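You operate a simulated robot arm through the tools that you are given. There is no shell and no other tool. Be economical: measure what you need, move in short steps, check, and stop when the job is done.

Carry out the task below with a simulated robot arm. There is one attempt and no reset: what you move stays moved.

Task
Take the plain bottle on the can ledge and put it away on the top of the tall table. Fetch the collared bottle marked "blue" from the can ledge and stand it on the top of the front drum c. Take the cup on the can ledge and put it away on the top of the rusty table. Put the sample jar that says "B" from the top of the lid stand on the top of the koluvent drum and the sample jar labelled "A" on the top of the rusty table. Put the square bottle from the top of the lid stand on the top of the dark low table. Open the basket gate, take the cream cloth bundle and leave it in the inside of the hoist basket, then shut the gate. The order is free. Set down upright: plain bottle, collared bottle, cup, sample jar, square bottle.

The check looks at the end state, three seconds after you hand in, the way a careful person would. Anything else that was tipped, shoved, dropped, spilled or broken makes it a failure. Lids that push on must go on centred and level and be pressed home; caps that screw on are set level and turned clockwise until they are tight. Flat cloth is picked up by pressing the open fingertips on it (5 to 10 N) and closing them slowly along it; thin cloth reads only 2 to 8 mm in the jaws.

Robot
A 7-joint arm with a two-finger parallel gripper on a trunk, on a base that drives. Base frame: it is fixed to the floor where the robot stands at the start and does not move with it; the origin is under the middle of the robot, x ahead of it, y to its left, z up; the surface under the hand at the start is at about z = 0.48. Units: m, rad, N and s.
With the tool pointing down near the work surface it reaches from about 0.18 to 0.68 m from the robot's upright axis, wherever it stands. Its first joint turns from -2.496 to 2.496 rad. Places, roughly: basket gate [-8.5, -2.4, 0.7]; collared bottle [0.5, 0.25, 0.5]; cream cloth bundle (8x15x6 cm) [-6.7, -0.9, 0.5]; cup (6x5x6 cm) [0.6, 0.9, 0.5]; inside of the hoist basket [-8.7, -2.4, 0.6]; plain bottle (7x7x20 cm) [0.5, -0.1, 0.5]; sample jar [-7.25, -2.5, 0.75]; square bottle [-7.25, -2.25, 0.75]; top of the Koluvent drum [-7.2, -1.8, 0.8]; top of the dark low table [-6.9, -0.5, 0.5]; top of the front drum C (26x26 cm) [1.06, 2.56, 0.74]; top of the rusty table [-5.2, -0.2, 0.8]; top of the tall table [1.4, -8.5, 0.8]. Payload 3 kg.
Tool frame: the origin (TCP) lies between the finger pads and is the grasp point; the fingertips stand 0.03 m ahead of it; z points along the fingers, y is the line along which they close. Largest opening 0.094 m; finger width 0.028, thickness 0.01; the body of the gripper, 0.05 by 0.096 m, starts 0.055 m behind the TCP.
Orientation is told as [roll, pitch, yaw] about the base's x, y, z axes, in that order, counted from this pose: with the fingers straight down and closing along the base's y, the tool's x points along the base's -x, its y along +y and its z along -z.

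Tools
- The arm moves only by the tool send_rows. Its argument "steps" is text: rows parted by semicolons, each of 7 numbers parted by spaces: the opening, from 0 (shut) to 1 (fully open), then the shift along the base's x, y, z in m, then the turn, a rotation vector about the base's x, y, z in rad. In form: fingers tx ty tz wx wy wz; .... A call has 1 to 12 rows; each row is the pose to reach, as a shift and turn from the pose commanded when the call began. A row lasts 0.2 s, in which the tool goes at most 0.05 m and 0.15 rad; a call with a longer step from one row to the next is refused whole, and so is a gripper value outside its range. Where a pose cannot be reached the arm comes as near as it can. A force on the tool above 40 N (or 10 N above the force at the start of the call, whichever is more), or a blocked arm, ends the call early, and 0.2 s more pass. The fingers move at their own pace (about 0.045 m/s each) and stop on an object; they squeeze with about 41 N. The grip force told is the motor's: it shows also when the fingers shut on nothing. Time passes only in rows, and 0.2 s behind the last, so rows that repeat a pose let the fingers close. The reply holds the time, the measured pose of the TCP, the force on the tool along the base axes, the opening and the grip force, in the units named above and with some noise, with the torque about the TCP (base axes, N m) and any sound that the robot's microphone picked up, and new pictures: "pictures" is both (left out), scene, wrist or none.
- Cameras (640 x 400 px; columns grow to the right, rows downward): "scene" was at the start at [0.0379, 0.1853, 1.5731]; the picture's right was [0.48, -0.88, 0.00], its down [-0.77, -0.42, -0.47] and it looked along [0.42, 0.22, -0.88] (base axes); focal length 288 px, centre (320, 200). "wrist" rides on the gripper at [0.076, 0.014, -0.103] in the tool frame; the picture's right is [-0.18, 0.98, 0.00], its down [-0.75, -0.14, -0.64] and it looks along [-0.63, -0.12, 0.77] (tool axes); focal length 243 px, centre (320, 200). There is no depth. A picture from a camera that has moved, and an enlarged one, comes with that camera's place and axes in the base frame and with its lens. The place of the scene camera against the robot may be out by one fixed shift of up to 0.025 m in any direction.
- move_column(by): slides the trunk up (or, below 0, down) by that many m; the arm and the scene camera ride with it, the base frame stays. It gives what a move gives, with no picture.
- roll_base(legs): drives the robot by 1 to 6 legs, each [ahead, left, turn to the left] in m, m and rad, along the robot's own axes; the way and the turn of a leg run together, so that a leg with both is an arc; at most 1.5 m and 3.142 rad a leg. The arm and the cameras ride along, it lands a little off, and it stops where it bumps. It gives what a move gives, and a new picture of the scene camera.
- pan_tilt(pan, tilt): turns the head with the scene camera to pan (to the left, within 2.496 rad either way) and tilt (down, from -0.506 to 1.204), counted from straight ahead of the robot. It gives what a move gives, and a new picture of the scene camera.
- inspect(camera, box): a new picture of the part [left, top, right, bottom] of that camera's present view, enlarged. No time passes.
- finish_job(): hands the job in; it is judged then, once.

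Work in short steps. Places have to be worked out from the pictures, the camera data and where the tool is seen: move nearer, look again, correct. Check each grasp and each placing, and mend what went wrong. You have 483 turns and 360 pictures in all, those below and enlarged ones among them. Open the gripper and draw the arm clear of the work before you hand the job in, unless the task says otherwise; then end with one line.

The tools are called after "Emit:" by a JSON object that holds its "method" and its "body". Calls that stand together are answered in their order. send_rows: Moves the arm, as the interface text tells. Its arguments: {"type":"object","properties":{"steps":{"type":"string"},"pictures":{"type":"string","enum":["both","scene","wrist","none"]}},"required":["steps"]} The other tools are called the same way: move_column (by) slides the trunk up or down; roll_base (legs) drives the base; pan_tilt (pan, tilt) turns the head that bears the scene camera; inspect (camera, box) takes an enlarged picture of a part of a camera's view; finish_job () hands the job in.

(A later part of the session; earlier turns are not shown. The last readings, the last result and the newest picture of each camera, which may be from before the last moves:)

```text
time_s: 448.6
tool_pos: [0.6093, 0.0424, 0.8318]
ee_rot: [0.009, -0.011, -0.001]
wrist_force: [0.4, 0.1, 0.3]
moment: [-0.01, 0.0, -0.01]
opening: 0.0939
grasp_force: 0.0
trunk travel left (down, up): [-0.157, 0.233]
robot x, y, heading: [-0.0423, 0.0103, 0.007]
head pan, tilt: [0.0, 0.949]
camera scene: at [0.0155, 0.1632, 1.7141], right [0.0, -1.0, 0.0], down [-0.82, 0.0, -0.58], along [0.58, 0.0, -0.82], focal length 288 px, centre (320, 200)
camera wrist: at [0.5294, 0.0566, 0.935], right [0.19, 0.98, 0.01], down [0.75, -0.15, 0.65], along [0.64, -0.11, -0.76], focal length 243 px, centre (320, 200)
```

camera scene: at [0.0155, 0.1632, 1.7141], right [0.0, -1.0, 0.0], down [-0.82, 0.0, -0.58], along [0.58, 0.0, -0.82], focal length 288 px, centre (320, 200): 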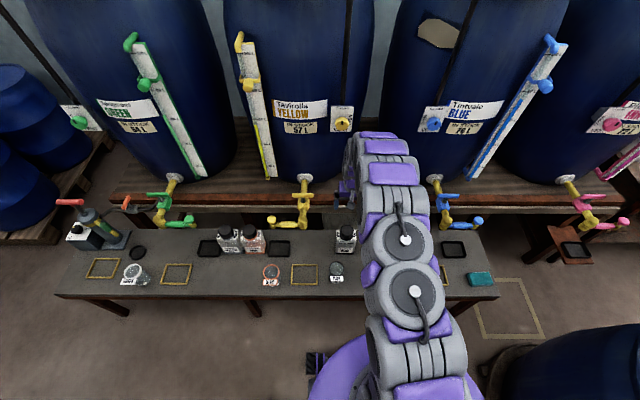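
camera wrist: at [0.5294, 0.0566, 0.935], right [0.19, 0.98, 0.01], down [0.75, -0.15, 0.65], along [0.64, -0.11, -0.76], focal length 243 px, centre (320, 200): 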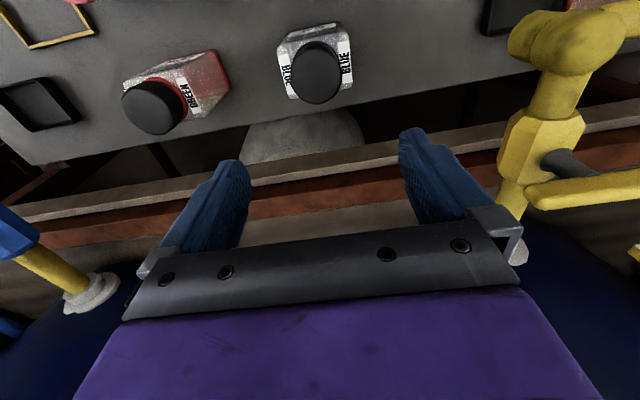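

Cap top at z≈0.66, centre (0.590,0.044). I descend to z≈0.653 and grip the cap.

Emit:
{"method": "send_rows", "body": {"steps": "1 -0.019 0.002 -0.03 0 0 0;1 -0.019 0.002 -0.07 0 0 0;1 -0.019 0.002 -0.11 0 0 0", "pictures": "wrist"}}

```text
time_s: 449.4
tool_pos: [0.5854, 0.045, 0.72]
ee_rot: [0.009, -0.008, -0.004]
wrist_force: [0.7, -0.6, -0.3]
moment: [0.02, 0.04, -0.03]
opening: 0.0942
grasp_force: 0.1
trunk travel left (down, up): [-0.157, 0.233]
robot x, y, heading: [-0.0407, 0.0153, 0.007]
head pan, tilt: [0.0, 0.949]
camera wrist: at [0.5067, 0.0583, 0.8246], right [0.19, 0.98, 0.01], down [0.75, -0.15, 0.65], along [0.64, -0.11, -0.76], focal length 243 px, centre (320, 200)
```

wrist: 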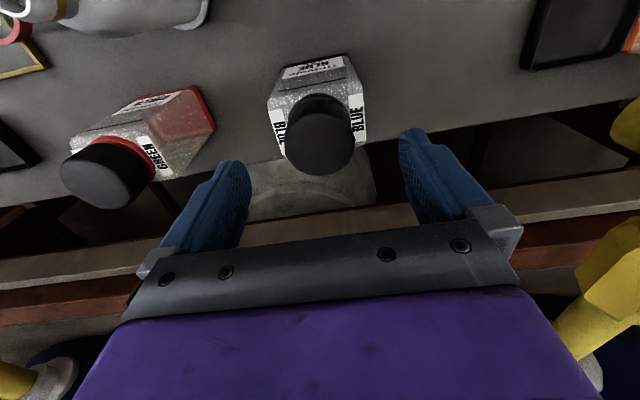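

Emit:
{"method": "send_rows", "body": {"steps": "1 0.005 0 -0.03 0 0 0;1 0.005 0 -0.05 0 0 0;1 0.005 0 -0.064 0 0 0;0.4 0.005 0 -0.064 0 0 0;0.4 0.005 0 -0.064 0 0 0;0.4 0.005 0 -0.064 0 0 0;0.4 0.005 0 -0.064 0 0 0;0.4 0.005 0 -0.064 0 0 0", "pictures": "wrist"}}

```text
time_s: 451.2
tool_pos: [0.593, 0.045, 0.6586]
ee_rot: [0.009, -0.01, -0.004]
wrist_force: [0.4, -0.3, -0.9]
moment: [0.05, 0.04, 0.02]
opening: 0.0545
grasp_force: 41.3
trunk travel left (down, up): [-0.157, 0.233]
robot x, y, heading: [-0.0407, 0.0099, 0.006]
head pan, tilt: [0.0, 0.949]
camera wrist: at [0.5133, 0.0583, 0.7626], right [0.19, 0.98, 0.01], down [0.75, -0.15, 0.65], along [0.64, -0.11, -0.76], focal length 243 px, centre (320, 200)
```

wrist: 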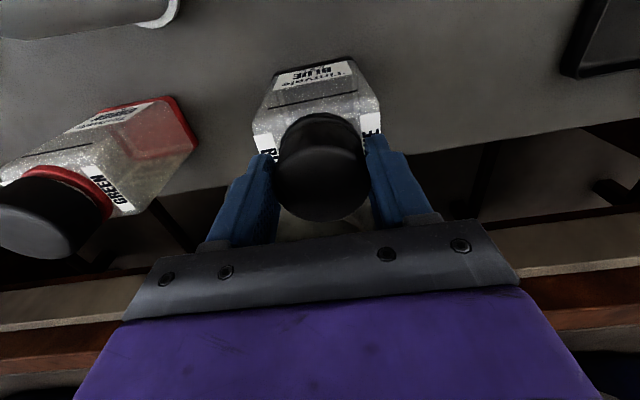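

Cap gripped at 54.5 mm. I lift slowly, a few centimetres first, to verify.

Emit:
{"method": "send_rows", "body": {"steps": "0.4 0 0 0.01 0 0 0;0.4 0 0 0.025 0 0 0;0.4 0 0 0.045 0 0 0;0.4 0 0 0.07 0 0 0", "pictures": "wrist"}}

```text
time_s: 452.2
tool_pos: [0.5932, 0.0464, 0.7299]
ee_rot: [0.009, -0.011, -0.004]
wrist_force: [0.4, 0.4, -1.4]
moment: [0.0, 0.0, 0.0]
opening: 0.0545
grasp_force: 41.1
trunk travel left (down, up): [-0.157, 0.233]
robot x, y, heading: [-0.0414, 0.0135, 0.006]
head pan, tilt: [0.0, 0.949]
camera wrist: at [0.5144, 0.0596, 0.8331], right [0.19, 0.98, 0.01], down [0.75, -0.15, 0.65], along [0.64, -0.11, -0.76], focal length 243 px, centre (320, 200)
```

wrist: 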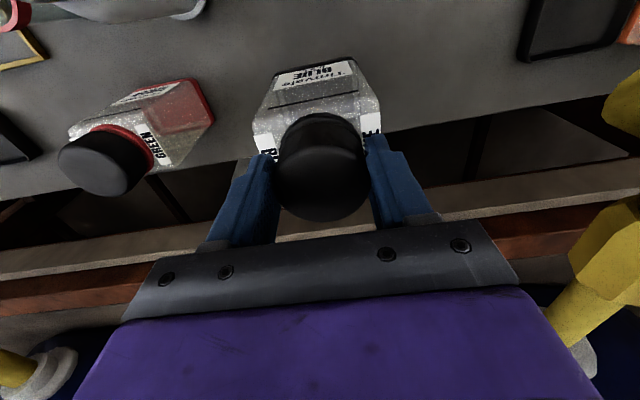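

The bottle comes along. I raise it fully and draw back.

Emit:
{"method": "send_rows", "body": {"steps": "0.4 0 0 0.04 0 0 0;0.4 0 0 0.08 0 0 0;0.4 0 0 0.12 0 0 0;0.4 0 0 0.16 0 0 0;0.4 -0.01 0 0.2 0 0 0;0.4 -0.04 0 0.23 0 0 0;0.4 -0.08 0 0.25 0 0 0;0.4 -0.12 0 0.27 0 0 0;0.4 -0.16 0 0.28 0 0 0", "pictures": "scene"}}

```text
time_s: 454.2
tool_pos: [0.4349, 0.0469, 1.008]
ee_rot: [0.009, -0.01, -0.003]
wrist_force: [0.3, -0.8, -1.4]
moment: [-0.01, 0.03, -0.01]
opening: 0.0543
grasp_force: 40.8
trunk travel left (down, up): [-0.157, 0.233]
robot x, y, heading: [-0.0422, 0.0153, 0.003]
head pan, tilt: [0.0, 0.949]
camera scene: at [0.0111, 0.1631, 1.7143], right [0.0, -1.0, 0.0], down [-0.81, 0.0, -0.58], along [0.58, 0.0, -0.81], focal length 288 px, centre (320, 200)
```

scene: 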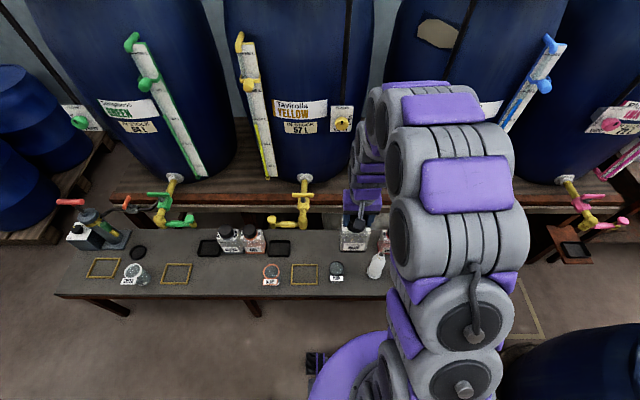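

Bottle secured. I drive north along the ledge toward the drum pallet.

Emit:
{"method": "roll_base", "body": {"legs": [[-0.05, 0.2, 0], [0, 1.2, 0], [0, 0.7, 0]]}}

Emit:
{"method": "pan_tilt", "body": {"pan": 0.3, "tilt": 0.6}}

```text
time_s: 465.0
tool_pos: [0.3427, 2.1649, 1.008]
ee_rot: [0.013, -0.01, 0.022]
wrist_force: [-0.5, -1.0, -0.9]
moment: [-0.01, 0.0, -0.02]
opening: 0.0544
grasp_force: 41.5
trunk travel left (down, up): [-0.157, 0.233]
robot x, y, heading: [-0.1312, 2.1239, 0.03]
head pan, tilt: [0.0, 0.949]
camera scene: at [-0.0817, 2.2634, 1.715], right [0.03, -1.0, -0.01], down [-0.81, -0.02, -0.58], along [0.58, 0.02, -0.81], focal length 288 px, centre (320, 200)
```

scene: 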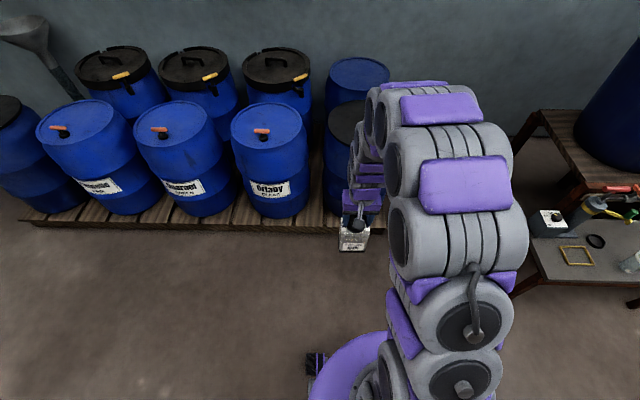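

```text
time_s: 465.9
tool_pos: [0.3426, 2.1677, 1.0087]
ee_rot: [0.009, -0.013, 0.022]
wrist_force: [0.5, -0.9, -1.5]
moment: [0.0, 0.04, 0.03]
opening: 0.0544
grasp_force: 41.4
trunk travel left (down, up): [-0.157, 0.233]
robot x, y, heading: [-0.1318, 2.1233, 0.033]
head pan, tilt: [0.3, 0.6]
camera scene: at [-0.0708, 2.294, 1.743], right [0.32, -0.95, 0.0], down [-0.54, -0.18, -0.82], along [0.78, 0.27, -0.57], focal length 288 px, centre (320, 200)
```

scene: 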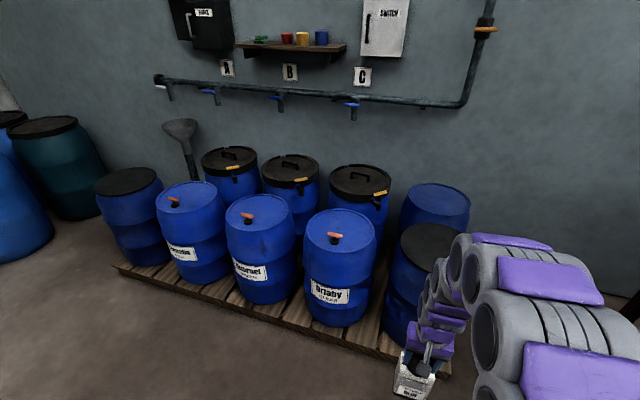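

Drum C (right front, "Orlaby") is at (1.07,2.56). I raise the trunk 0.1 and approach.

Emit:
{"method": "move_column", "body": {"by": 0.12}}

Emit:
{"method": "roll_base", "body": {"legs": [[0.55, 0.4, -0.03]]}}

Emit:
{"method": "inspect", "body": {"camera": "wrist", "box": [0, 0, 640, 400]}}

```text
time_s: 467.4
tool_pos: [0.3418, 2.1685, 1.1287]
ee_rot: [0.009, -0.011, 0.023]
wrist_force: [0.8, -0.5, -1.4]
moment: [0.0, 0.0, -0.01]
opening: 0.0543
grasp_force: 40.2
trunk travel left (down, up): [-0.277, 0.113]
robot x, y, heading: [-0.1326, 2.1203, 0.027]
head pan, tilt: [0.3, 0.6]
```

```text
time_s: 471.1
tool_pos: [0.8805, 2.5561, 1.1293]
ee_rot: [0.01, -0.011, -0.007]
wrist_force: [-0.9, 1.0, 0.0]
moment: [0.0, 0.01, 0.02]
opening: 0.0547
grasp_force: 40.6
trunk travel left (down, up): [-0.277, 0.113]
robot x, y, heading: [0.4015, 2.5271, 0.004]
head pan, tilt: [0.3, 0.6]
camera scene: at [0.472, 2.6954, 1.8631], right [0.3, -0.96, 0.0], down [-0.54, -0.16, -0.82], along [0.79, 0.25, -0.57], focal length 288 px, centre (320, 200)
```

scene: 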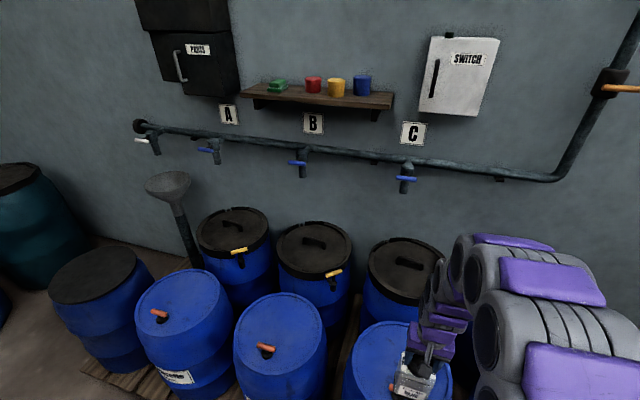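

```text
1.00 times, centred on (320, 200) of wrist (not enlarged: the box is as wide or as high as the picture)
camera zoom: at [0.802, 2.5693, 1.2326], right [0.19, 0.98, 0.01], down [0.75, -0.15, 0.65], along [0.64, -0.11, -0.76], focal length 243 px, centre (320, 200)
```

zoom: 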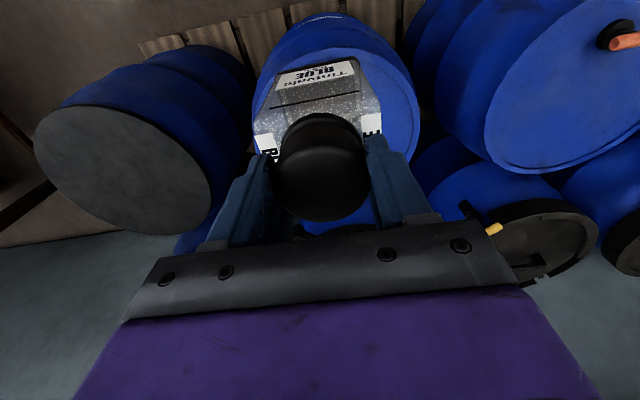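

The drum top centre is ≈(1.06,2.57), tap on its front side at x≈0.97. I step 0.1 m closer and then carry the bottle behind the tap to (1.10,2.56).

Emit:
{"method": "roll_base", "body": {"legs": [[0.1, 0.0, 0]]}}

Emit:
{"method": "send_rows", "body": {"steps": "0.4 0.03 0 0 0 0 0;0.4 0.06 0 0 0 0 0;0.4 0.09 0 0 0 0 0;0.4 0.12 0 0 0 0 0"}}

```text
time_s: 472.2
tool_pos: [0.98, 2.5599, 1.1284]
ee_rot: [0.008, -0.012, -0.008]
wrist_force: [1.1, -0.6, -1.5]
moment: [0.01, 0.07, 0.02]
opening: 0.0544
grasp_force: 40.8
trunk travel left (down, up): [-0.277, 0.113]
robot x, y, heading: [0.5042, 2.525, -0.001]
head pan, tilt: [0.3, 0.6]
camera scene: at [0.5733, 2.7032, 1.8624], right [0.29, -0.96, 0.0], down [-0.54, -0.17, -0.82], along [0.79, 0.24, -0.57], focal length 288 px, centre (320, 200)
```

scene: 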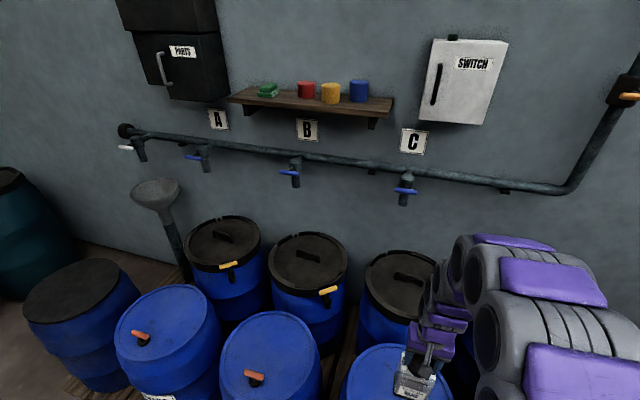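

```text
time_s: 473.2
tool_pos: [1.101, 2.5594, 1.1303]
ee_rot: [0.007, -0.012, -0.009]
wrist_force: [-0.3, 0.3, -0.6]
moment: [0.01, -0.02, 0.02]
opening: 0.0543
grasp_force: 41.4
trunk travel left (down, up): [-0.277, 0.113]
robot x, y, heading: [0.5058, 2.5258, -0.0]
head pan, tilt: [0.3, 0.6]
camera scene: at [0.5746, 2.7023, 1.8624], right [0.29, -0.96, 0.0], down [-0.54, -0.17, -0.82], along [0.79, 0.24, -0.57], focal length 288 px, centre (320, 200)
camera wrist: at [1.0215, 2.5731, 1.2331], right [0.19, 0.98, 0.01], down [0.74, -0.15, 0.65], along [0.64, -0.12, -0.76], focal length 243 px, centre (320, 200)
```

scene: 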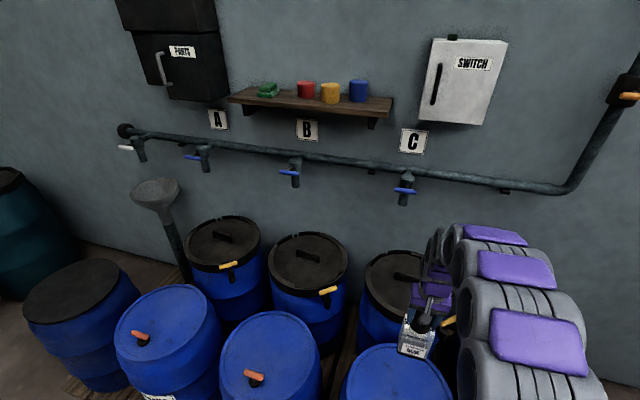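
wrist: 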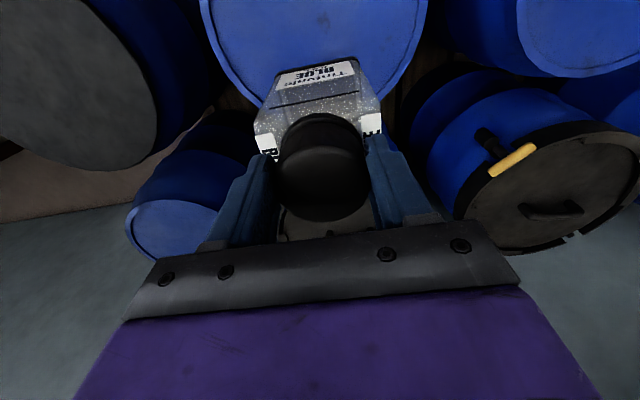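

The bottle is over the drum's middle-rear, clear of its rim. I lower.

Emit:
{"method": "send_rows", "body": {"steps": "0.4 -0.005 0.003 -0.04 0 0 0;0.4 -0.01 0.005 -0.08 0 0 0;0.4 -0.01 0.005 -0.12 0 0 0;0.4 -0.01 0.005 -0.16 0 0 0;0.4 -0.01 0.005 -0.185 0 0 0"}}

```text
time_s: 474.4
tool_pos: [1.0882, 2.5634, 0.9471]
ee_rot: [0.008, -0.013, -0.008]
wrist_force: [-0.1, -0.3, -1.0]
moment: [-0.02, -0.01, 0.04]
opening: 0.0546
grasp_force: 40.9
trunk travel left (down, up): [-0.277, 0.113]
robot x, y, heading: [0.5119, 2.5231, 0.001]
head pan, tilt: [0.3, 0.6]
camera scene: at [0.574, 2.7023, 1.8625], right [0.29, -0.96, 0.0], down [-0.54, -0.17, -0.82], along [0.79, 0.24, -0.57], focal length 288 px, centre (320, 200)
camera wrist: at [1.0088, 2.5779, 1.05], right [0.19, 0.98, 0.01], down [0.74, -0.15, 0.65], along [0.64, -0.12, -0.76], focal length 243 px, centre (320, 200)
```

scene: 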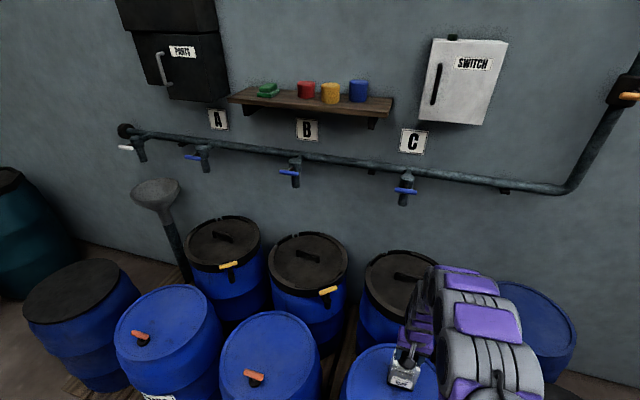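
wrist: 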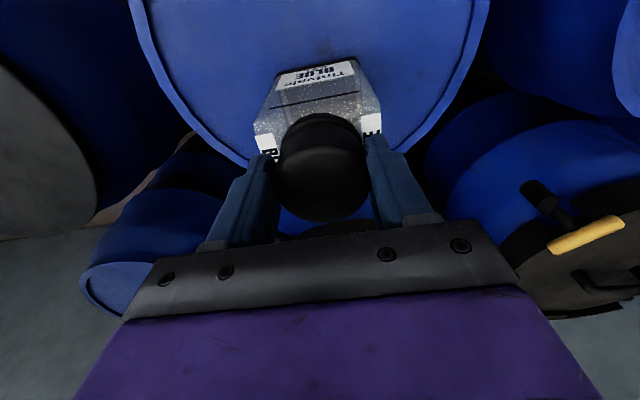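

Emit:
{"method": "send_rows", "body": {"steps": "0.4 0 0 -0.012 0 0 0;0.4 0 0 -0.02 0 0 0;0.4 0 0 -0.025 0 0 0;0.4 0 0 -0.03 0 0 0;0.4 0 0 -0.034 0 0 0;0.4 0 0 -0.038 0 0 0", "pictures": "none"}}

```text
time_s: 475.7
tool_pos: [1.0911, 2.5652, 0.9171]
ee_rot: [0.008, -0.026, -0.006]
wrist_force: [-7.5, 2.9, 24.8]
moment: [-0.12, 0.72, -0.09]
opening: 0.0544
grasp_force: 41.2
trunk travel left (down, up): [-0.277, 0.113]
robot x, y, heading: [0.5076, 2.5267, -0.004]
head pan, tilt: [0.3, 0.6]
stopped in row 6: the force on the tool passed its limit at 50 N (the readings are from after the stop); the commanded pose is now the measured one
```

Contact at z 0.917, as expected. I release and rise.

Emit:
{"method": "send_rows", "body": {"steps": "0.4 0 0 0.003 0 0 0;0.8 0 0 0.003 0 0 0;0.8 0 0 0.003 0 0 0;0.8 0 0 0.003 0 0 0;0.8 0 0 0.03 0 0 0;0.8 0 0 0.07 0 0 0;0.8 0 0 0.11 0 0 0;0.8 0 0 0.15 0 0 0;0.8 0 0 0.19 0 0 0"}}

```text
time_s: 477.7
tool_pos: [1.0892, 2.5639, 1.1077]
ee_rot: [0.009, -0.021, -0.007]
wrist_force: [-0.5, 0.5, 0.3]
moment: [-0.01, -0.03, -0.02]
opening: 0.0751
grasp_force: 0.1
trunk travel left (down, up): [-0.277, 0.113]
robot x, y, heading: [0.5058, 2.5238, -0.006]
head pan, tilt: [0.3, 0.6]
camera scene: at [0.5713, 2.7021, 1.8626], right [0.29, -0.96, 0.0], down [-0.54, -0.17, -0.82], along [0.79, 0.24, -0.57], focal length 288 px, centre (320, 200)
camera wrist: at [1.0084, 2.5789, 1.2101], right [0.19, 0.98, 0.01], down [0.74, -0.15, 0.66], along [0.65, -0.12, -0.75], focal length 243 px, centre (320, 200)
```

scene: 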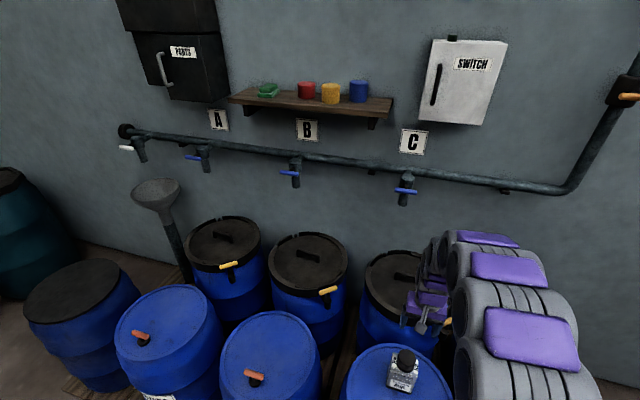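
wrist: 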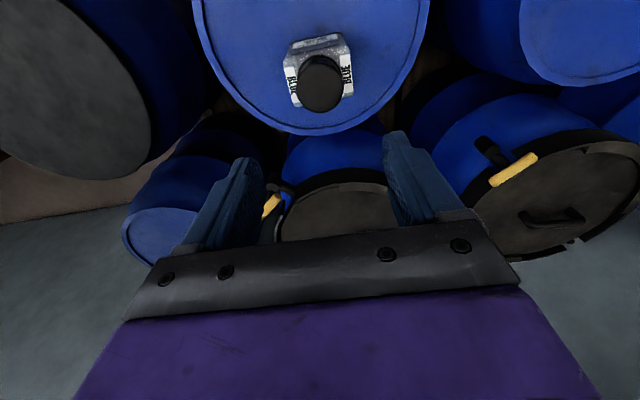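

The blue bottle stands on drum C. I retract and back off, then return to the ledge for the plain bottle.

Emit:
{"method": "send_rows", "body": {"steps": "0.8 -0.04 0 0.01 0 0 0;0.8 -0.08 0 0.02 0 0 0;0.8 -0.12 -0.01 0.02 0 0 0", "pictures": "none"}}

```text
time_s: 478.5
tool_pos: [0.9676, 2.555, 1.1258]
ee_rot: [0.01, -0.023, -0.008]
wrist_force: [-0.3, -0.6, 0.4]
moment: [-0.01, -0.02, 0.02]
opening: 0.0755
grasp_force: 0.1
trunk travel left (down, up): [-0.277, 0.113]
robot x, y, heading: [0.5037, 2.5223, -0.002]
head pan, tilt: [0.3, 0.6]
```

Emit:
{"method": "roll_base", "body": {"legs": [[-0.62, 0, 0], [0, -1.4, 0], [0, -1.25, 0]]}}

Emit:
{"method": "pan_tilt", "body": {"pan": 0.0, "tilt": 0.95}}

```text
time_s: 494.2
tool_pos: [0.3452, -0.0179, 1.1254]
ee_rot: [0.002, -0.023, 0.025]
wrist_force: [-0.6, 0.2, -0.3]
moment: [-0.03, 0.0, -0.05]
opening: 0.075
grasp_force: 0.1
trunk travel left (down, up): [-0.277, 0.113]
robot x, y, heading: [-0.1201, -0.0687, 0.032]
head pan, tilt: [0.3, 0.6]
camera scene: at [-0.0574, 0.1191, 1.8617], right [0.33, -0.94, 0.0], down [-0.54, -0.19, -0.82], along [0.78, 0.27, -0.57], focal length 288 px, centre (320, 200)
```

scene: 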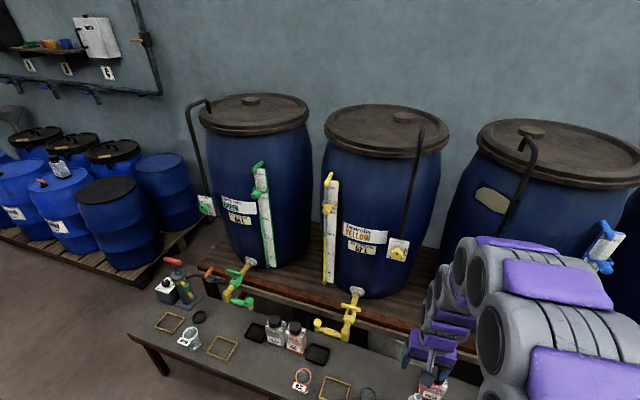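

```text
time_s: 495.0
tool_pos: [0.3445, -0.0195, 1.1254]
ee_rot: [0.006, -0.022, 0.026]
wrist_force: [0.0, 0.2, 0.6]
moment: [0.0, -0.02, -0.01]
opening: 0.0753
grasp_force: 0.0
trunk travel left (down, up): [-0.277, 0.113]
robot x, y, heading: [-0.1171, -0.068, 0.035]
head pan, tilt: [0.0, 0.949]
camera scene: at [-0.0681, 0.0878, 1.834], right [0.03, -1.0, 0.0], down [-0.81, -0.03, -0.58], along [0.58, 0.02, -0.81], focal length 288 px, centre (320, 200)
```

scene: 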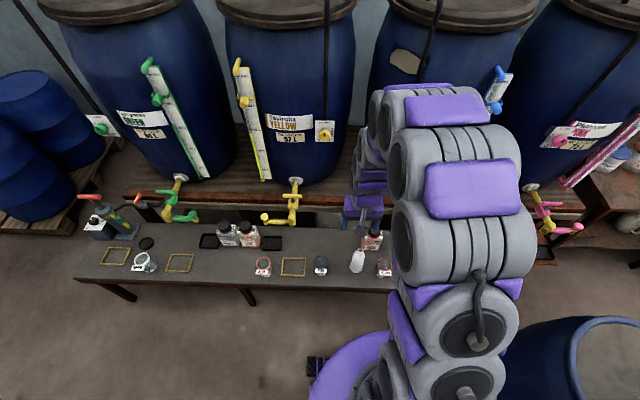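

Emit:
{"method": "roll_base", "body": {"legs": [[0.04, -0.06, -0.03]]}}

Emit:
{"method": "move_column", "body": {"by": -0.15}}

Emit:
{"method": "inspect", "body": {"camera": "wrist", "box": [180, 0, 500, 200]}}

```text
time_s: 496.1
tool_pos: [0.3872, -0.0592, 1.1239]
ee_rot: [-0.019, -0.021, 0.005]
wrist_force: [-0.1, 0.9, -0.6]
moment: [-0.05, -0.01, 0.05]
opening: 0.0751
grasp_force: 0.1
trunk travel left (down, up): [-0.277, 0.113]
robot x, y, heading: [-0.0794, -0.1203, -0.002]
head pan, tilt: [0.0, 0.949]
camera scene: at [-0.0226, 0.0618, 1.8314], right [0.0, -1.0, 0.02], down [-0.81, -0.01, -0.58], along [0.58, -0.01, -0.81], focal length 288 px, centre (320, 200)
```

scene: 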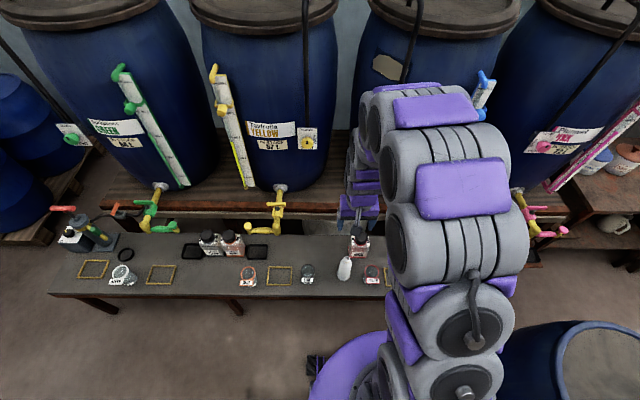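

```text
time_s: 497.8
tool_pos: [0.3846, -0.0567, 0.9756]
ee_rot: [-0.017, -0.025, 0.008]
wrist_force: [-0.3, 1.6, -0.9]
moment: [-0.07, -0.02, -0.02]
opening: 0.075
grasp_force: 0.0
trunk travel left (down, up): [-0.127, 0.263]
robot x, y, heading: [-0.0811, -0.1142, 0.003]
head pan, tilt: [0.0, 0.949]
```

```text
2.00 times, centred on (340, 100) of wrist
camera zoom: at [0.3037, -0.0418, 1.0772], right [0.18, 0.98, -0.01], down [0.74, -0.13, 0.66], along [0.65, -0.13, -0.75], focal length 485 px, centre (280, 400)
```

zoom: 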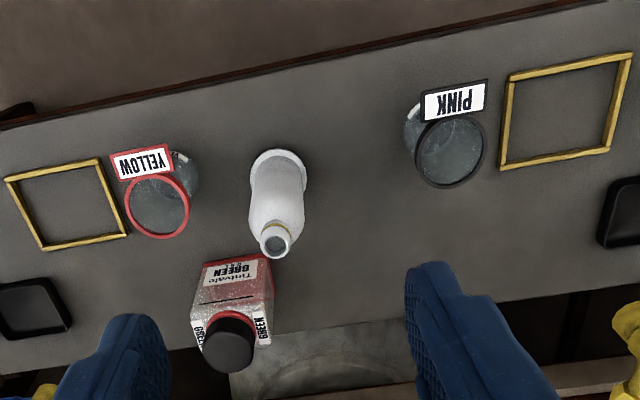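

Emit:
{"method": "inspect", "body": {"camera": "scene", "box": [290, 200, 410, 300]}}

```text
4.00 times, centred on (350, 250) of scene
camera zoom: at [-0.0238, 0.0633, 1.6817], right [0.0, -1.0, 0.02], down [-0.81, -0.01, -0.58], along [0.58, -0.01, -0.81], focal length 1150 px, centre (200, 0)
```

zoom: 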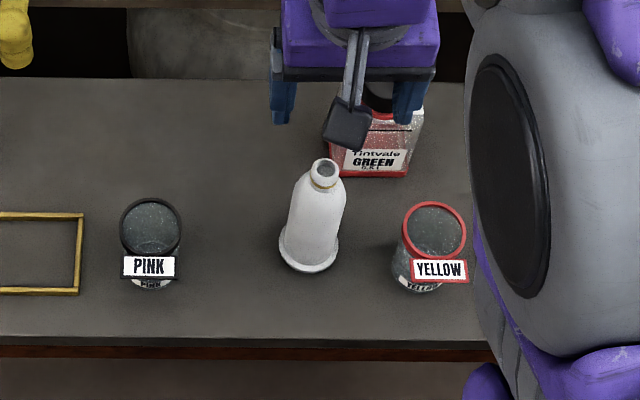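

The neck (z≈0.64–0.68) is the part to grip; axis at (0.477,-0.083). I move above it and refine.

Emit:
{"method": "send_rows", "body": {"steps": "1 0.03 -0.01 -0.02 0.01 0.015 -0.005;1 0.06 -0.018 -0.05 0.017 0.025 -0.008;1 0.085 -0.024 -0.09 0.017 0.025 -0.008;1 0.092 -0.026 -0.13 0.017 0.025 -0.008;1 0.092 -0.026 -0.17 0.017 0.025 -0.008", "pictures": "wrist"}}

```text
time_s: 499.0
tool_pos: [0.475, -0.1175, 0.8038]
ee_rot: [0.028, 0.002, -0.007]
wrist_force: [0.2, -0.1, -0.1]
moment: [0.0, -0.03, 0.03]
opening: 0.0941
grasp_force: 0.1
trunk travel left (down, up): [-0.127, 0.263]
robot x, y, heading: [-0.0775, -0.1263, 0.002]
head pan, tilt: [0.0, 0.949]
camera wrist: at [0.3983, -0.1061, 0.9083], right [0.19, 0.98, 0.03], down [0.75, -0.16, 0.64], along [0.63, -0.1, -0.77], focal length 243 px, centre (320, 200)
```

wrist: 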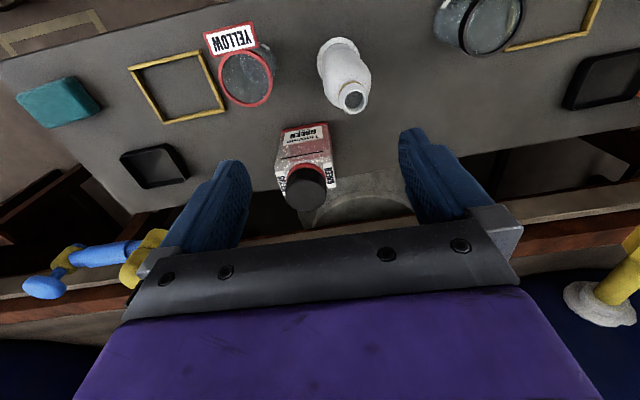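

Mouth at (0.473,-0.083); the hand is 3.5 cm too far south. Correct and lower to z≈0.72.

Emit:
{"method": "send_rows", "body": {"steps": "1 -0.001 0.02 0 -0.01 0 0;1 -0.001 0.034 -0.02 -0.02 0 0;1 -0.001 0.034 -0.05 -0.025 0 0;1 -0.001 0.034 -0.07 -0.025 0 0", "pictures": "wrist"}}

```text
time_s: 500.0
tool_pos: [0.4747, -0.0694, 0.7329]
ee_rot: [-0.008, -0.001, -0.004]
wrist_force: [0.6, 0.3, 0.6]
moment: [0.0, 0.02, 0.0]
opening: 0.0941
grasp_force: 0.1
trunk travel left (down, up): [-0.127, 0.263]
robot x, y, heading: [-0.079, -0.1188, 0.004]
head pan, tilt: [0.0, 0.949]
camera wrist: at [0.3971, -0.0534, 0.838], right [0.19, 0.98, -0.01], down [0.75, -0.14, 0.64], along [0.63, -0.13, -0.77], focal length 243 px, centre (320, 200)
```

wrist: 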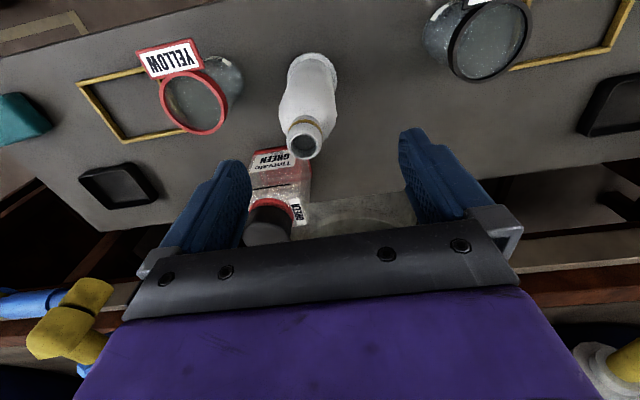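

The base is still swaying slightly; I wait for it to settle.

Emit:
{"method": "send_rows", "body": {"steps": "1 0 0 0 0 0 0;1 0 0 0 0 0 0;1 0 0 0 0 0 0;1 0 0 0 0 0 0;1 0 0 0 0 0 0;1 0 0 0 0 0 0;1 0 0 0 0 0 0;1 0 0 0 0 0 0", "pictures": "wrist"}}

```text
time_s: 501.8
tool_pos: [0.4739, -0.0652, 0.7341]
ee_rot: [-0.011, -0.001, -0.007]
wrist_force: [-0.6, 0.0, -0.3]
moment: [-0.04, -0.01, 0.03]
opening: 0.0939
grasp_force: 0.0
trunk travel left (down, up): [-0.127, 0.263]
robot x, y, heading: [-0.0813, -0.1169, 0.004]
head pan, tilt: [0.0, 0.949]
camera wrist: at [0.3974, -0.0504, 0.8385], right [0.19, 0.98, -0.01], down [0.75, -0.14, 0.64], along [0.63, -0.13, -0.77], focal length 243 px, centre (320, 200)
```

wrist: 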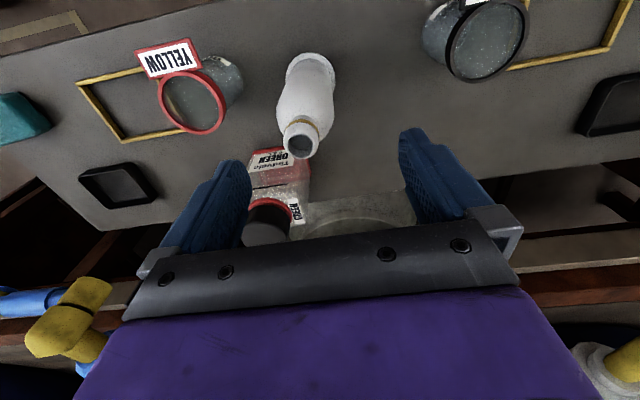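

Emit:
{"method": "send_rows", "body": {"steps": "1 -0.002 -0.01 -0.01 0.01 0 0;1 -0.002 -0.015 -0.03 0.01 0 0;1 -0.002 -0.015 -0.05 0.01 0 0;1 -0.002 -0.015 -0.066 0.01 0 0;1 -0.002 -0.015 -0.066 0.01 0 0", "pictures": "wrist"}}

```text
time_s: 503.0
tool_pos: [0.4728, -0.0846, 0.6702]
ee_rot: [-0.001, 0.001, -0.005]
wrist_force: [0.3, 0.2, -0.9]
moment: [-0.05, 0.02, 0.04]
opening: 0.0936
grasp_force: 0.0
trunk travel left (down, up): [-0.127, 0.263]
robot x, y, heading: [-0.0777, -0.1219, 0.002]
head pan, tilt: [0.0, 0.949]
camera wrist: at [0.3951, -0.0702, 0.7743], right [0.19, 0.98, 0.0], down [0.75, -0.15, 0.64], along [0.63, -0.12, -0.77], focal length 243 px, centre (320, 200)
```

wrist: 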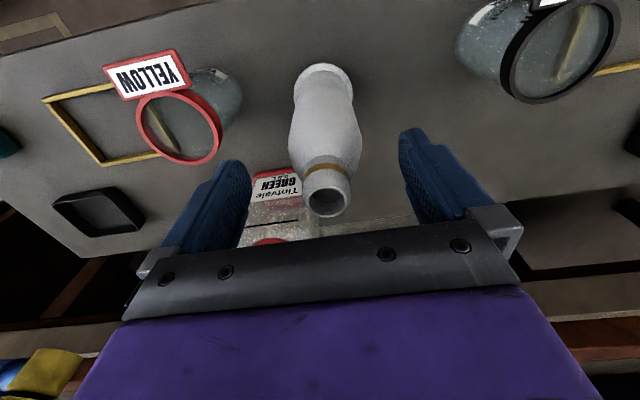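

The neck lies between the pads. I shift 3 mm and close.

Emit:
{"method": "send_rows", "body": {"steps": "0.8 0 0.003 -0.003 0 0 0;0.6 0 0.003 -0.003 0 0 0;0.4 0 0.003 -0.003 0 0 0;0.2 0 0.003 -0.003 0 0 0;0.2 0 0.003 -0.003 0 0 0;0.2 0 0.003 -0.003 0 0 0;0.2 0 0.003 -0.003 0 0 0", "pictures": "wrist"}}

```text
time_s: 504.6
tool_pos: [0.4737, -0.0822, 0.6682]
ee_rot: [-0.001, 0.001, -0.004]
wrist_force: [-0.1, -1.0, 3.9]
moment: [-0.02, -0.1, -0.03]
opening: 0.0387
grasp_force: 41.2
trunk travel left (down, up): [-0.127, 0.263]
robot x, y, heading: [-0.0768, -0.1166, -0.001]
head pan, tilt: [0.0, 0.949]
camera wrist: at [0.3944, -0.0674, 0.7717], right [0.19, 0.98, 0.0], down [0.75, -0.15, 0.64], along [0.63, -0.12, -0.77], focal length 243 px, centre (320, 200)
```

wrist: 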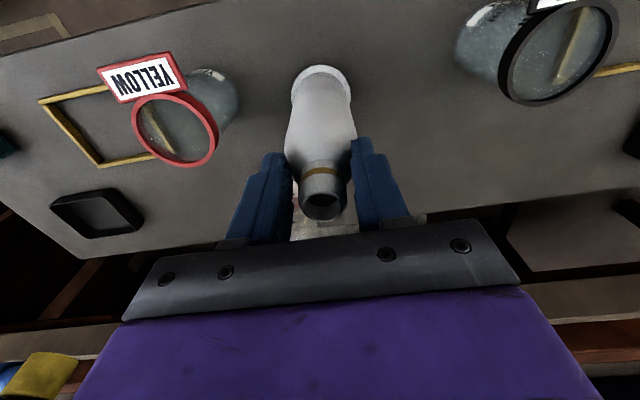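

Held at 38.7 mm. Lift gently and check for slip.

Emit:
{"method": "send_rows", "body": {"steps": "0.2 0 0 0.008 0 0 0;0.2 0 0 0.02 0 0 0;0.2 0 0 0.035 0 0 0;0.2 0 0 0.055 0 0 0;0.2 0 0 0.08 0 0 0"}}

```text
time_s: 505.8
tool_pos: [0.4728, -0.0833, 0.7463]
ee_rot: [0.001, -0.002, -0.006]
wrist_force: [-0.1, -0.3, -0.1]
moment: [-0.02, -0.01, 0.0]
opening: 0.0252
grasp_force: 40.8
trunk travel left (down, up): [-0.127, 0.263]
robot x, y, heading: [-0.0797, -0.12, 0.009]
head pan, tilt: [0.0, 0.949]
camera scene: at [-0.0228, 0.0306, 1.6842], right [0.0, -1.0, 0.0], down [-0.81, 0.0, -0.58], along [0.58, 0.0, -0.81], focal length 288 px, centre (320, 200)
camera wrist: at [0.3953, -0.0682, 0.8504], right [0.19, 0.98, 0.0], down [0.75, -0.14, 0.64], along [0.63, -0.12, -0.77], focal length 243 px, centre (320, 200)
```

scene: 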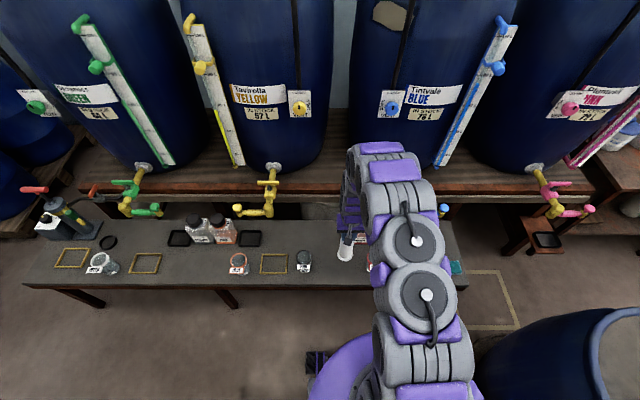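
wrist: 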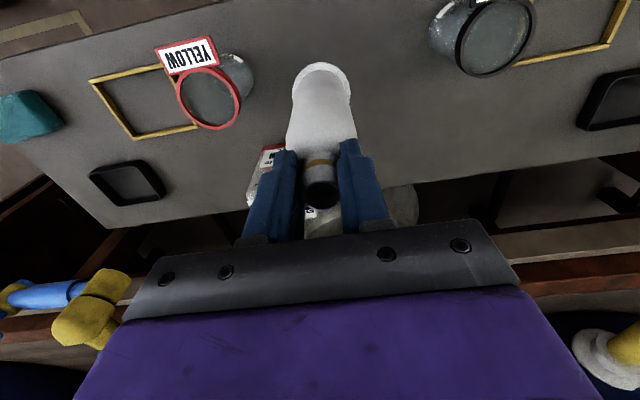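

The pads slid onto the thin neck (25 mm) beneath the lip and hold. I lift further and verify it is airborne and stable.

Emit:
{"method": "send_rows", "body": {"steps": "0.1 0 0 0.03 0 0 0;0.1 0 0 0.07 0 0 0;0.1 0 0 0.11 0 0 0;0.1 0 0 0.15 0 0 0;0.1 0 0 0.19 0 0 0;0.1 -0.01 0 0.22 0 0 0;0.1 -0.03 0 0.24 0 0 0;0.1 -0.05 0 0.25 0 0 0"}}

```text
time_s: 507.6
tool_pos: [0.4206, -0.0791, 0.997]
ee_rot: [0.0, -0.002, -0.005]
wrist_force: [-0.2, 0.0, -0.3]
moment: [0.01, -0.02, 0.02]
opening: 0.0254
grasp_force: 40.5
trunk travel left (down, up): [-0.127, 0.263]
robot x, y, heading: [-0.077, -0.119, -0.0]
head pan, tilt: [0.0, 0.949]
camera scene: at [-0.0243, 0.0305, 1.6842], right [0.0, -1.0, 0.0], down [-0.81, 0.0, -0.58], along [0.58, 0.0, -0.81], focal length 288 px, centre (320, 200)
camera wrist: at [0.3432, -0.0646, 1.1011], right [0.19, 0.98, 0.0], down [0.75, -0.15, 0.64], along [0.63, -0.12, -0.77], focal length 243 px, centre (320, 200)
```

scene: 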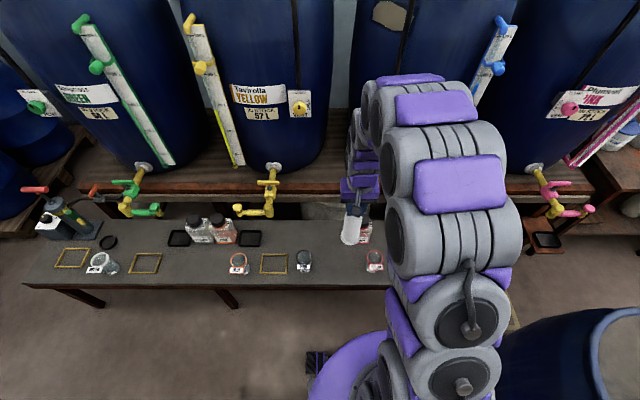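
wrist: 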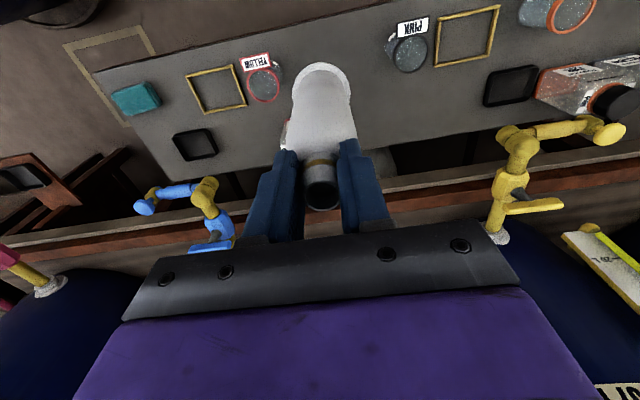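

Bottle is securely airborne. I back out through the gap west of the dolly drum and then look south.

Emit:
{"method": "roll_base", "body": {"legs": [[-0.5, -0.28, 0], [-0.42, -0.17, 0]]}}

Emit:
{"method": "pan_tilt", "body": {"pan": -1.45, "tilt": 0.45}}

```text
time_s: 513.2
tool_pos: [-0.5064, -0.5118, 0.9963]
ee_rot: [-0.001, 0.0, -0.037]
wrist_force: [-0.6, -0.4, 0.0]
moment: [0.03, 0.04, -0.03]
opening: 0.0255
grasp_force: 40.6
trunk travel left (down, up): [-0.127, 0.263]
robot x, y, heading: [-1.0045, -0.5388, -0.028]
head pan, tilt: [0.0, 0.949]
camera scene: at [-0.9475, -0.3854, 1.6838], right [-0.03, -1.0, 0.0], down [-0.81, 0.02, -0.58], along [0.58, -0.02, -0.81], focal length 288 px, centre (320, 200)
```

scene: 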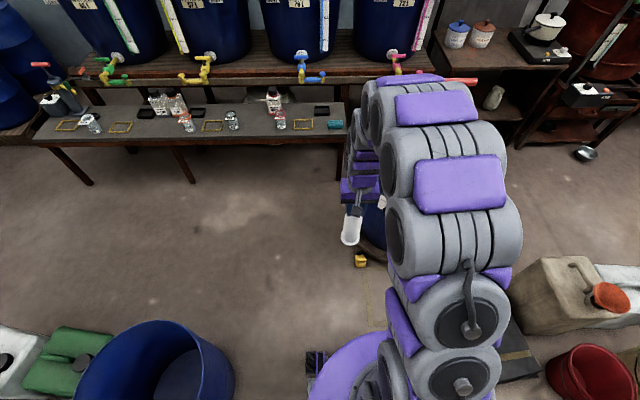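

```text
time_s: 514.8
tool_pos: [-0.5065, -0.515, 0.9966]
ee_rot: [0.001, 0.0, -0.037]
wrist_force: [-0.3, -0.5, -1.1]
moment: [0.02, 0.0, -0.02]
opening: 0.0253
grasp_force: 41.1
trunk travel left (down, up): [-0.127, 0.263]
robot x, y, heading: [-1.0042, -0.5396, -0.031]
head pan, tilt: [-1.45, 0.45]
camera scene: at [-1.0113, -0.479, 1.7264], right [-1.0, -0.09, 0.0], down [-0.04, 0.43, -0.9], along [0.08, -0.9, -0.43], focal length 288 px, centre (320, 200)
```

scene: 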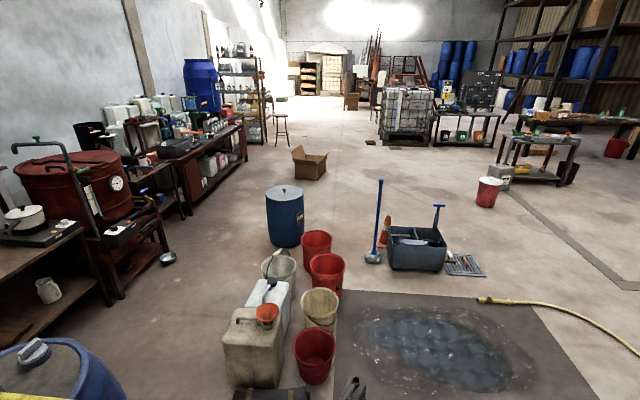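

Emit:
{"method": "inspect", "body": {"camera": "scene", "box": [180, 50, 400, 190]}}

```text
2.86 times, centred on (290, 120) of scene
camera zoom: at [-1.0113, -0.479, 1.7264], right [-1.0, -0.09, 0.0], down [-0.04, 0.43, -0.9], along [0.08, -0.9, -0.43], focal length 822 px, centre (406, 429)
```

zoom: 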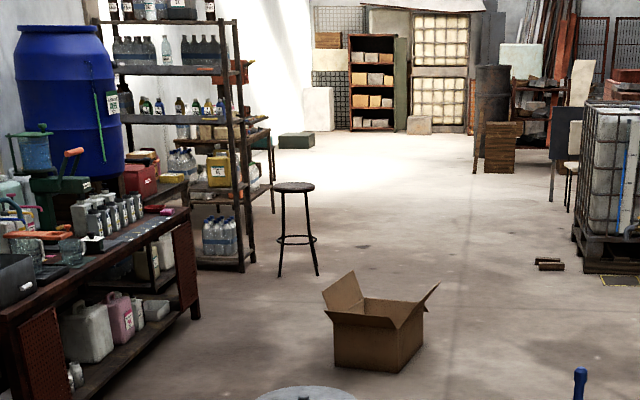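

The tall table is beyond the bottle rack on the left (east). I turn south and drive west around the wet mat and mop bucket.

Emit:
{"method": "roll_base", "body": {"legs": [[0, 0, -1.54], [0, -1.4, 0], [0.2, -0.3, 0]]}}

Emit:
{"method": "pan_tilt", "body": {"pan": 0.0, "tilt": 0.5}}

```text
time_s: 527.4
tool_pos: [-2.6685, -1.2262, 0.9974]
ee_rot: [0.001, 0.0, -1.594]
wrist_force: [-1.2, -1.0, -1.3]
moment: [0.01, -0.03, 0.01]
opening: 0.0251
grasp_force: 41.0
trunk travel left (down, up): [-0.127, 0.263]
robot x, y, heading: [-2.6996, -0.732, -1.585]
head pan, tilt: [-1.45, 0.45]
camera scene: at [-2.6389, -0.7039, 1.7263], right [-0.11, 0.99, 0.0], down [0.43, 0.05, -0.9], along [-0.9, -0.09, -0.43], focal length 288 px, centre (320, 200)
```

scene: 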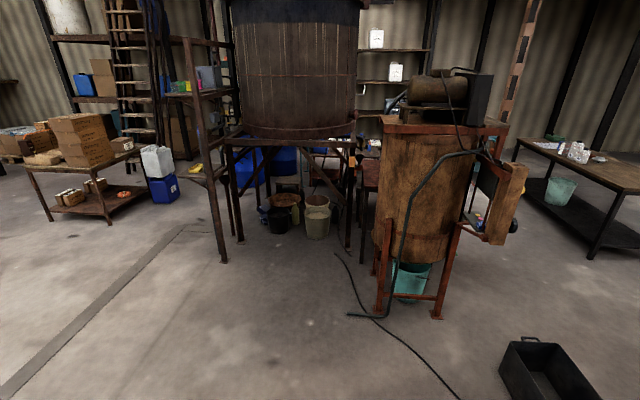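

```text
time_s: 529.0
tool_pos: [-2.6685, -1.2243, 0.9975]
ee_rot: [0.002, -0.003, -1.594]
wrist_force: [-0.2, 0.5, -0.9]
moment: [0.02, -0.02, -0.01]
opening: 0.0248
grasp_force: 41.1
trunk travel left (down, up): [-0.127, 0.263]
robot x, y, heading: [-2.7024, -0.7302, -1.586]
head pan, tilt: [0.0, 0.499]
camera scene: at [-2.5499, -0.7847, 1.7215], right [-1.0, 0.02, 0.0], down [0.01, 0.48, -0.88], along [-0.01, -0.88, -0.48], focal length 288 px, centre (320, 200)
```

scene: 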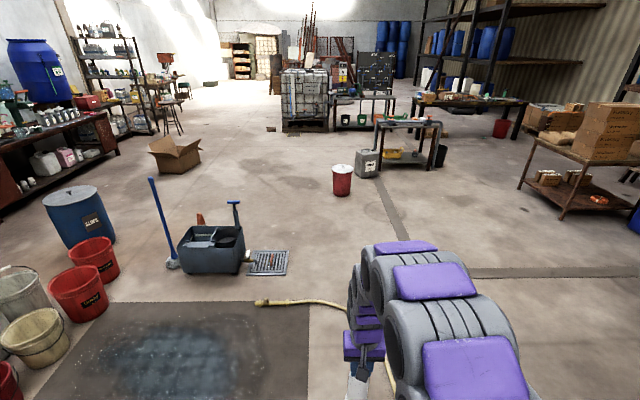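

Emit:
{"method": "roll_base", "body": {"legs": [[1.2, -0.2, 0], [1.2, 0, 0], [1.0, 1.1, 0], [1.3, 0.35, 0]]}}

```text
time_s: 554.2
tool_pos: [-1.6434, -6.0118, 0.9991]
ee_rot: [0.004, -0.003, -1.63]
wrist_force: [-0.4, -0.1, -1.5]
moment: [-0.01, 0.0, -0.01]
opening: 0.025
grasp_force: 41.2
trunk travel left (down, up): [-0.127, 0.263]
robot x, y, heading: [-1.6569, -5.512, -1.622]
head pan, tilt: [0.0, 0.499]
camera scene: at [-1.5106, -5.577, 1.7217], right [-1.0, 0.05, 0.0], down [0.02, 0.48, -0.88], along [-0.05, -0.88, -0.48], focal length 288 px, centre (320, 200)
```

scene: 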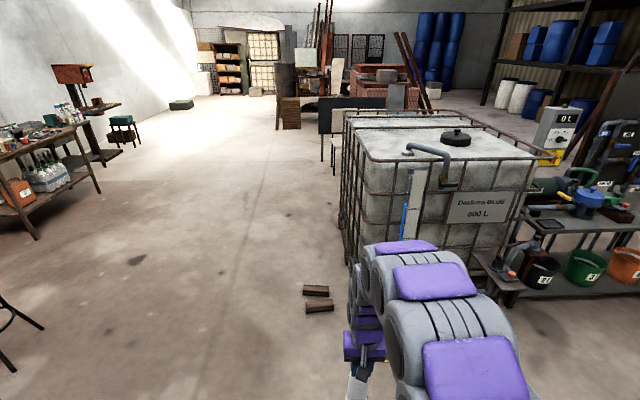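

The tall table is at the left, west side x≈1.18, y -8.0…-9.0. I drive there and turn to face east.

Emit:
{"method": "roll_base", "body": {"legs": [[1.35, 0.95, 0], [1.25, 1.0, 0], [0, 0, 1.62]]}}

Emit:
{"method": "pan_tilt", "body": {"pan": 0.0, "tilt": 0.7}}

```text
refused: leg 1 is longer than a leg can be; nothing moved
```

```text
time_s: 554.9
tool_pos: [-1.6448, -6.0111, 0.9982]
ee_rot: [0.005, -0.003, -1.63]
wrist_force: [-0.3, 0.1, -1.3]
moment: [-0.01, -0.01, -0.02]
opening: 0.025
grasp_force: 41.5
trunk travel left (down, up): [-0.127, 0.263]
robot x, y, heading: [-1.6578, -5.5118, -1.626]
head pan, tilt: [0.0, 0.7]
camera scene: at [-1.51, -5.5708, 1.704], right [-1.0, 0.05, 0.0], down [0.03, 0.64, -0.76], along [-0.04, -0.76, -0.65], focal length 288 px, centre (320, 200)
```

scene: 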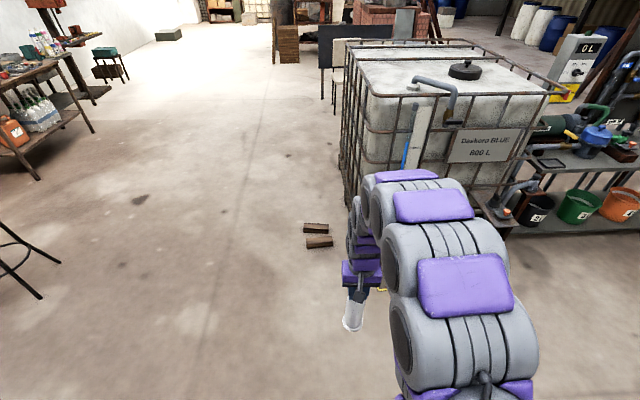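

Emit:
{"method": "roll_base", "body": {"legs": [[0.95, 0.65, 0], [0.95, 0.65, 0], [0.75, 0.55, 0], [0, 0, 1.62]]}}

Emit:
{"method": "pan_tilt", "body": {"pan": 0.0, "tilt": 0.75}}

```text
time_s: 574.6
tool_pos: [0.5621, -8.2111, 0.9977]
ee_rot: [0.004, -0.003, -0.021]
wrist_force: [-0.2, -0.8, -1.0]
moment: [0.0, -0.01, -0.02]
opening: 0.0252
grasp_force: 41.0
trunk travel left (down, up): [-0.127, 0.263]
robot x, y, heading: [0.0678, -8.2431, -0.01]
head pan, tilt: [0.0, 0.7]
camera scene: at [0.1347, -8.0923, 1.7039], right [-0.01, -1.0, 0.0], down [-0.65, 0.01, -0.76], along [0.76, -0.01, -0.65], focal length 288 px, centre (320, 200)
```

scene: 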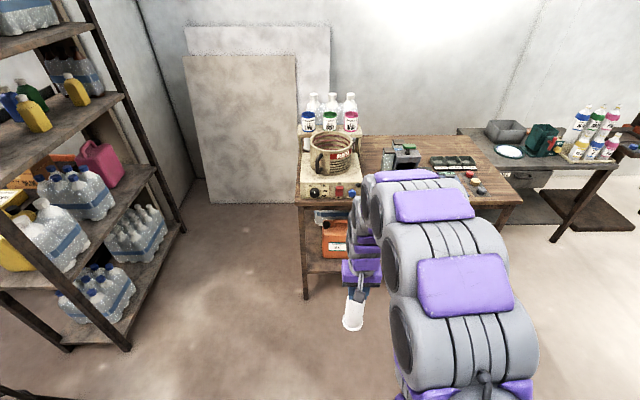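

```text
time_s: 575.2
tool_pos: [0.5607, -8.2111, 0.9997]
ee_rot: [0.005, -0.006, -0.022]
wrist_force: [-0.7, -0.1, -1.5]
moment: [0.0, 0.01, 0.03]
opening: 0.0251
grasp_force: 41.1
trunk travel left (down, up): [-0.127, 0.263]
robot x, y, heading: [0.0647, -8.244, -0.01]
head pan, tilt: [0.0, 0.75]
camera scene: at [0.1326, -8.0924, 1.6997], right [-0.01, -1.0, 0.0], down [-0.68, 0.01, -0.73], along [0.73, -0.01, -0.68], focal length 288 px, centre (320, 200)
```

scene: 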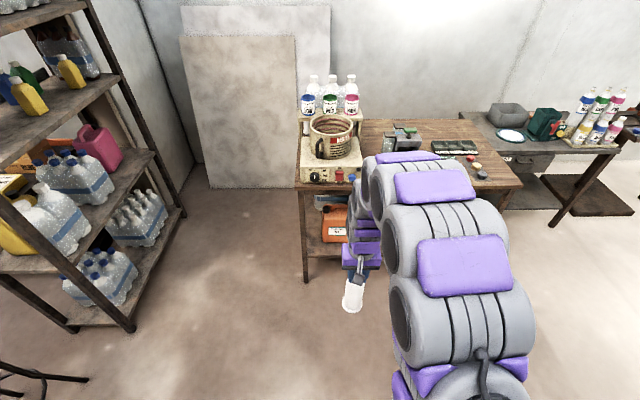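

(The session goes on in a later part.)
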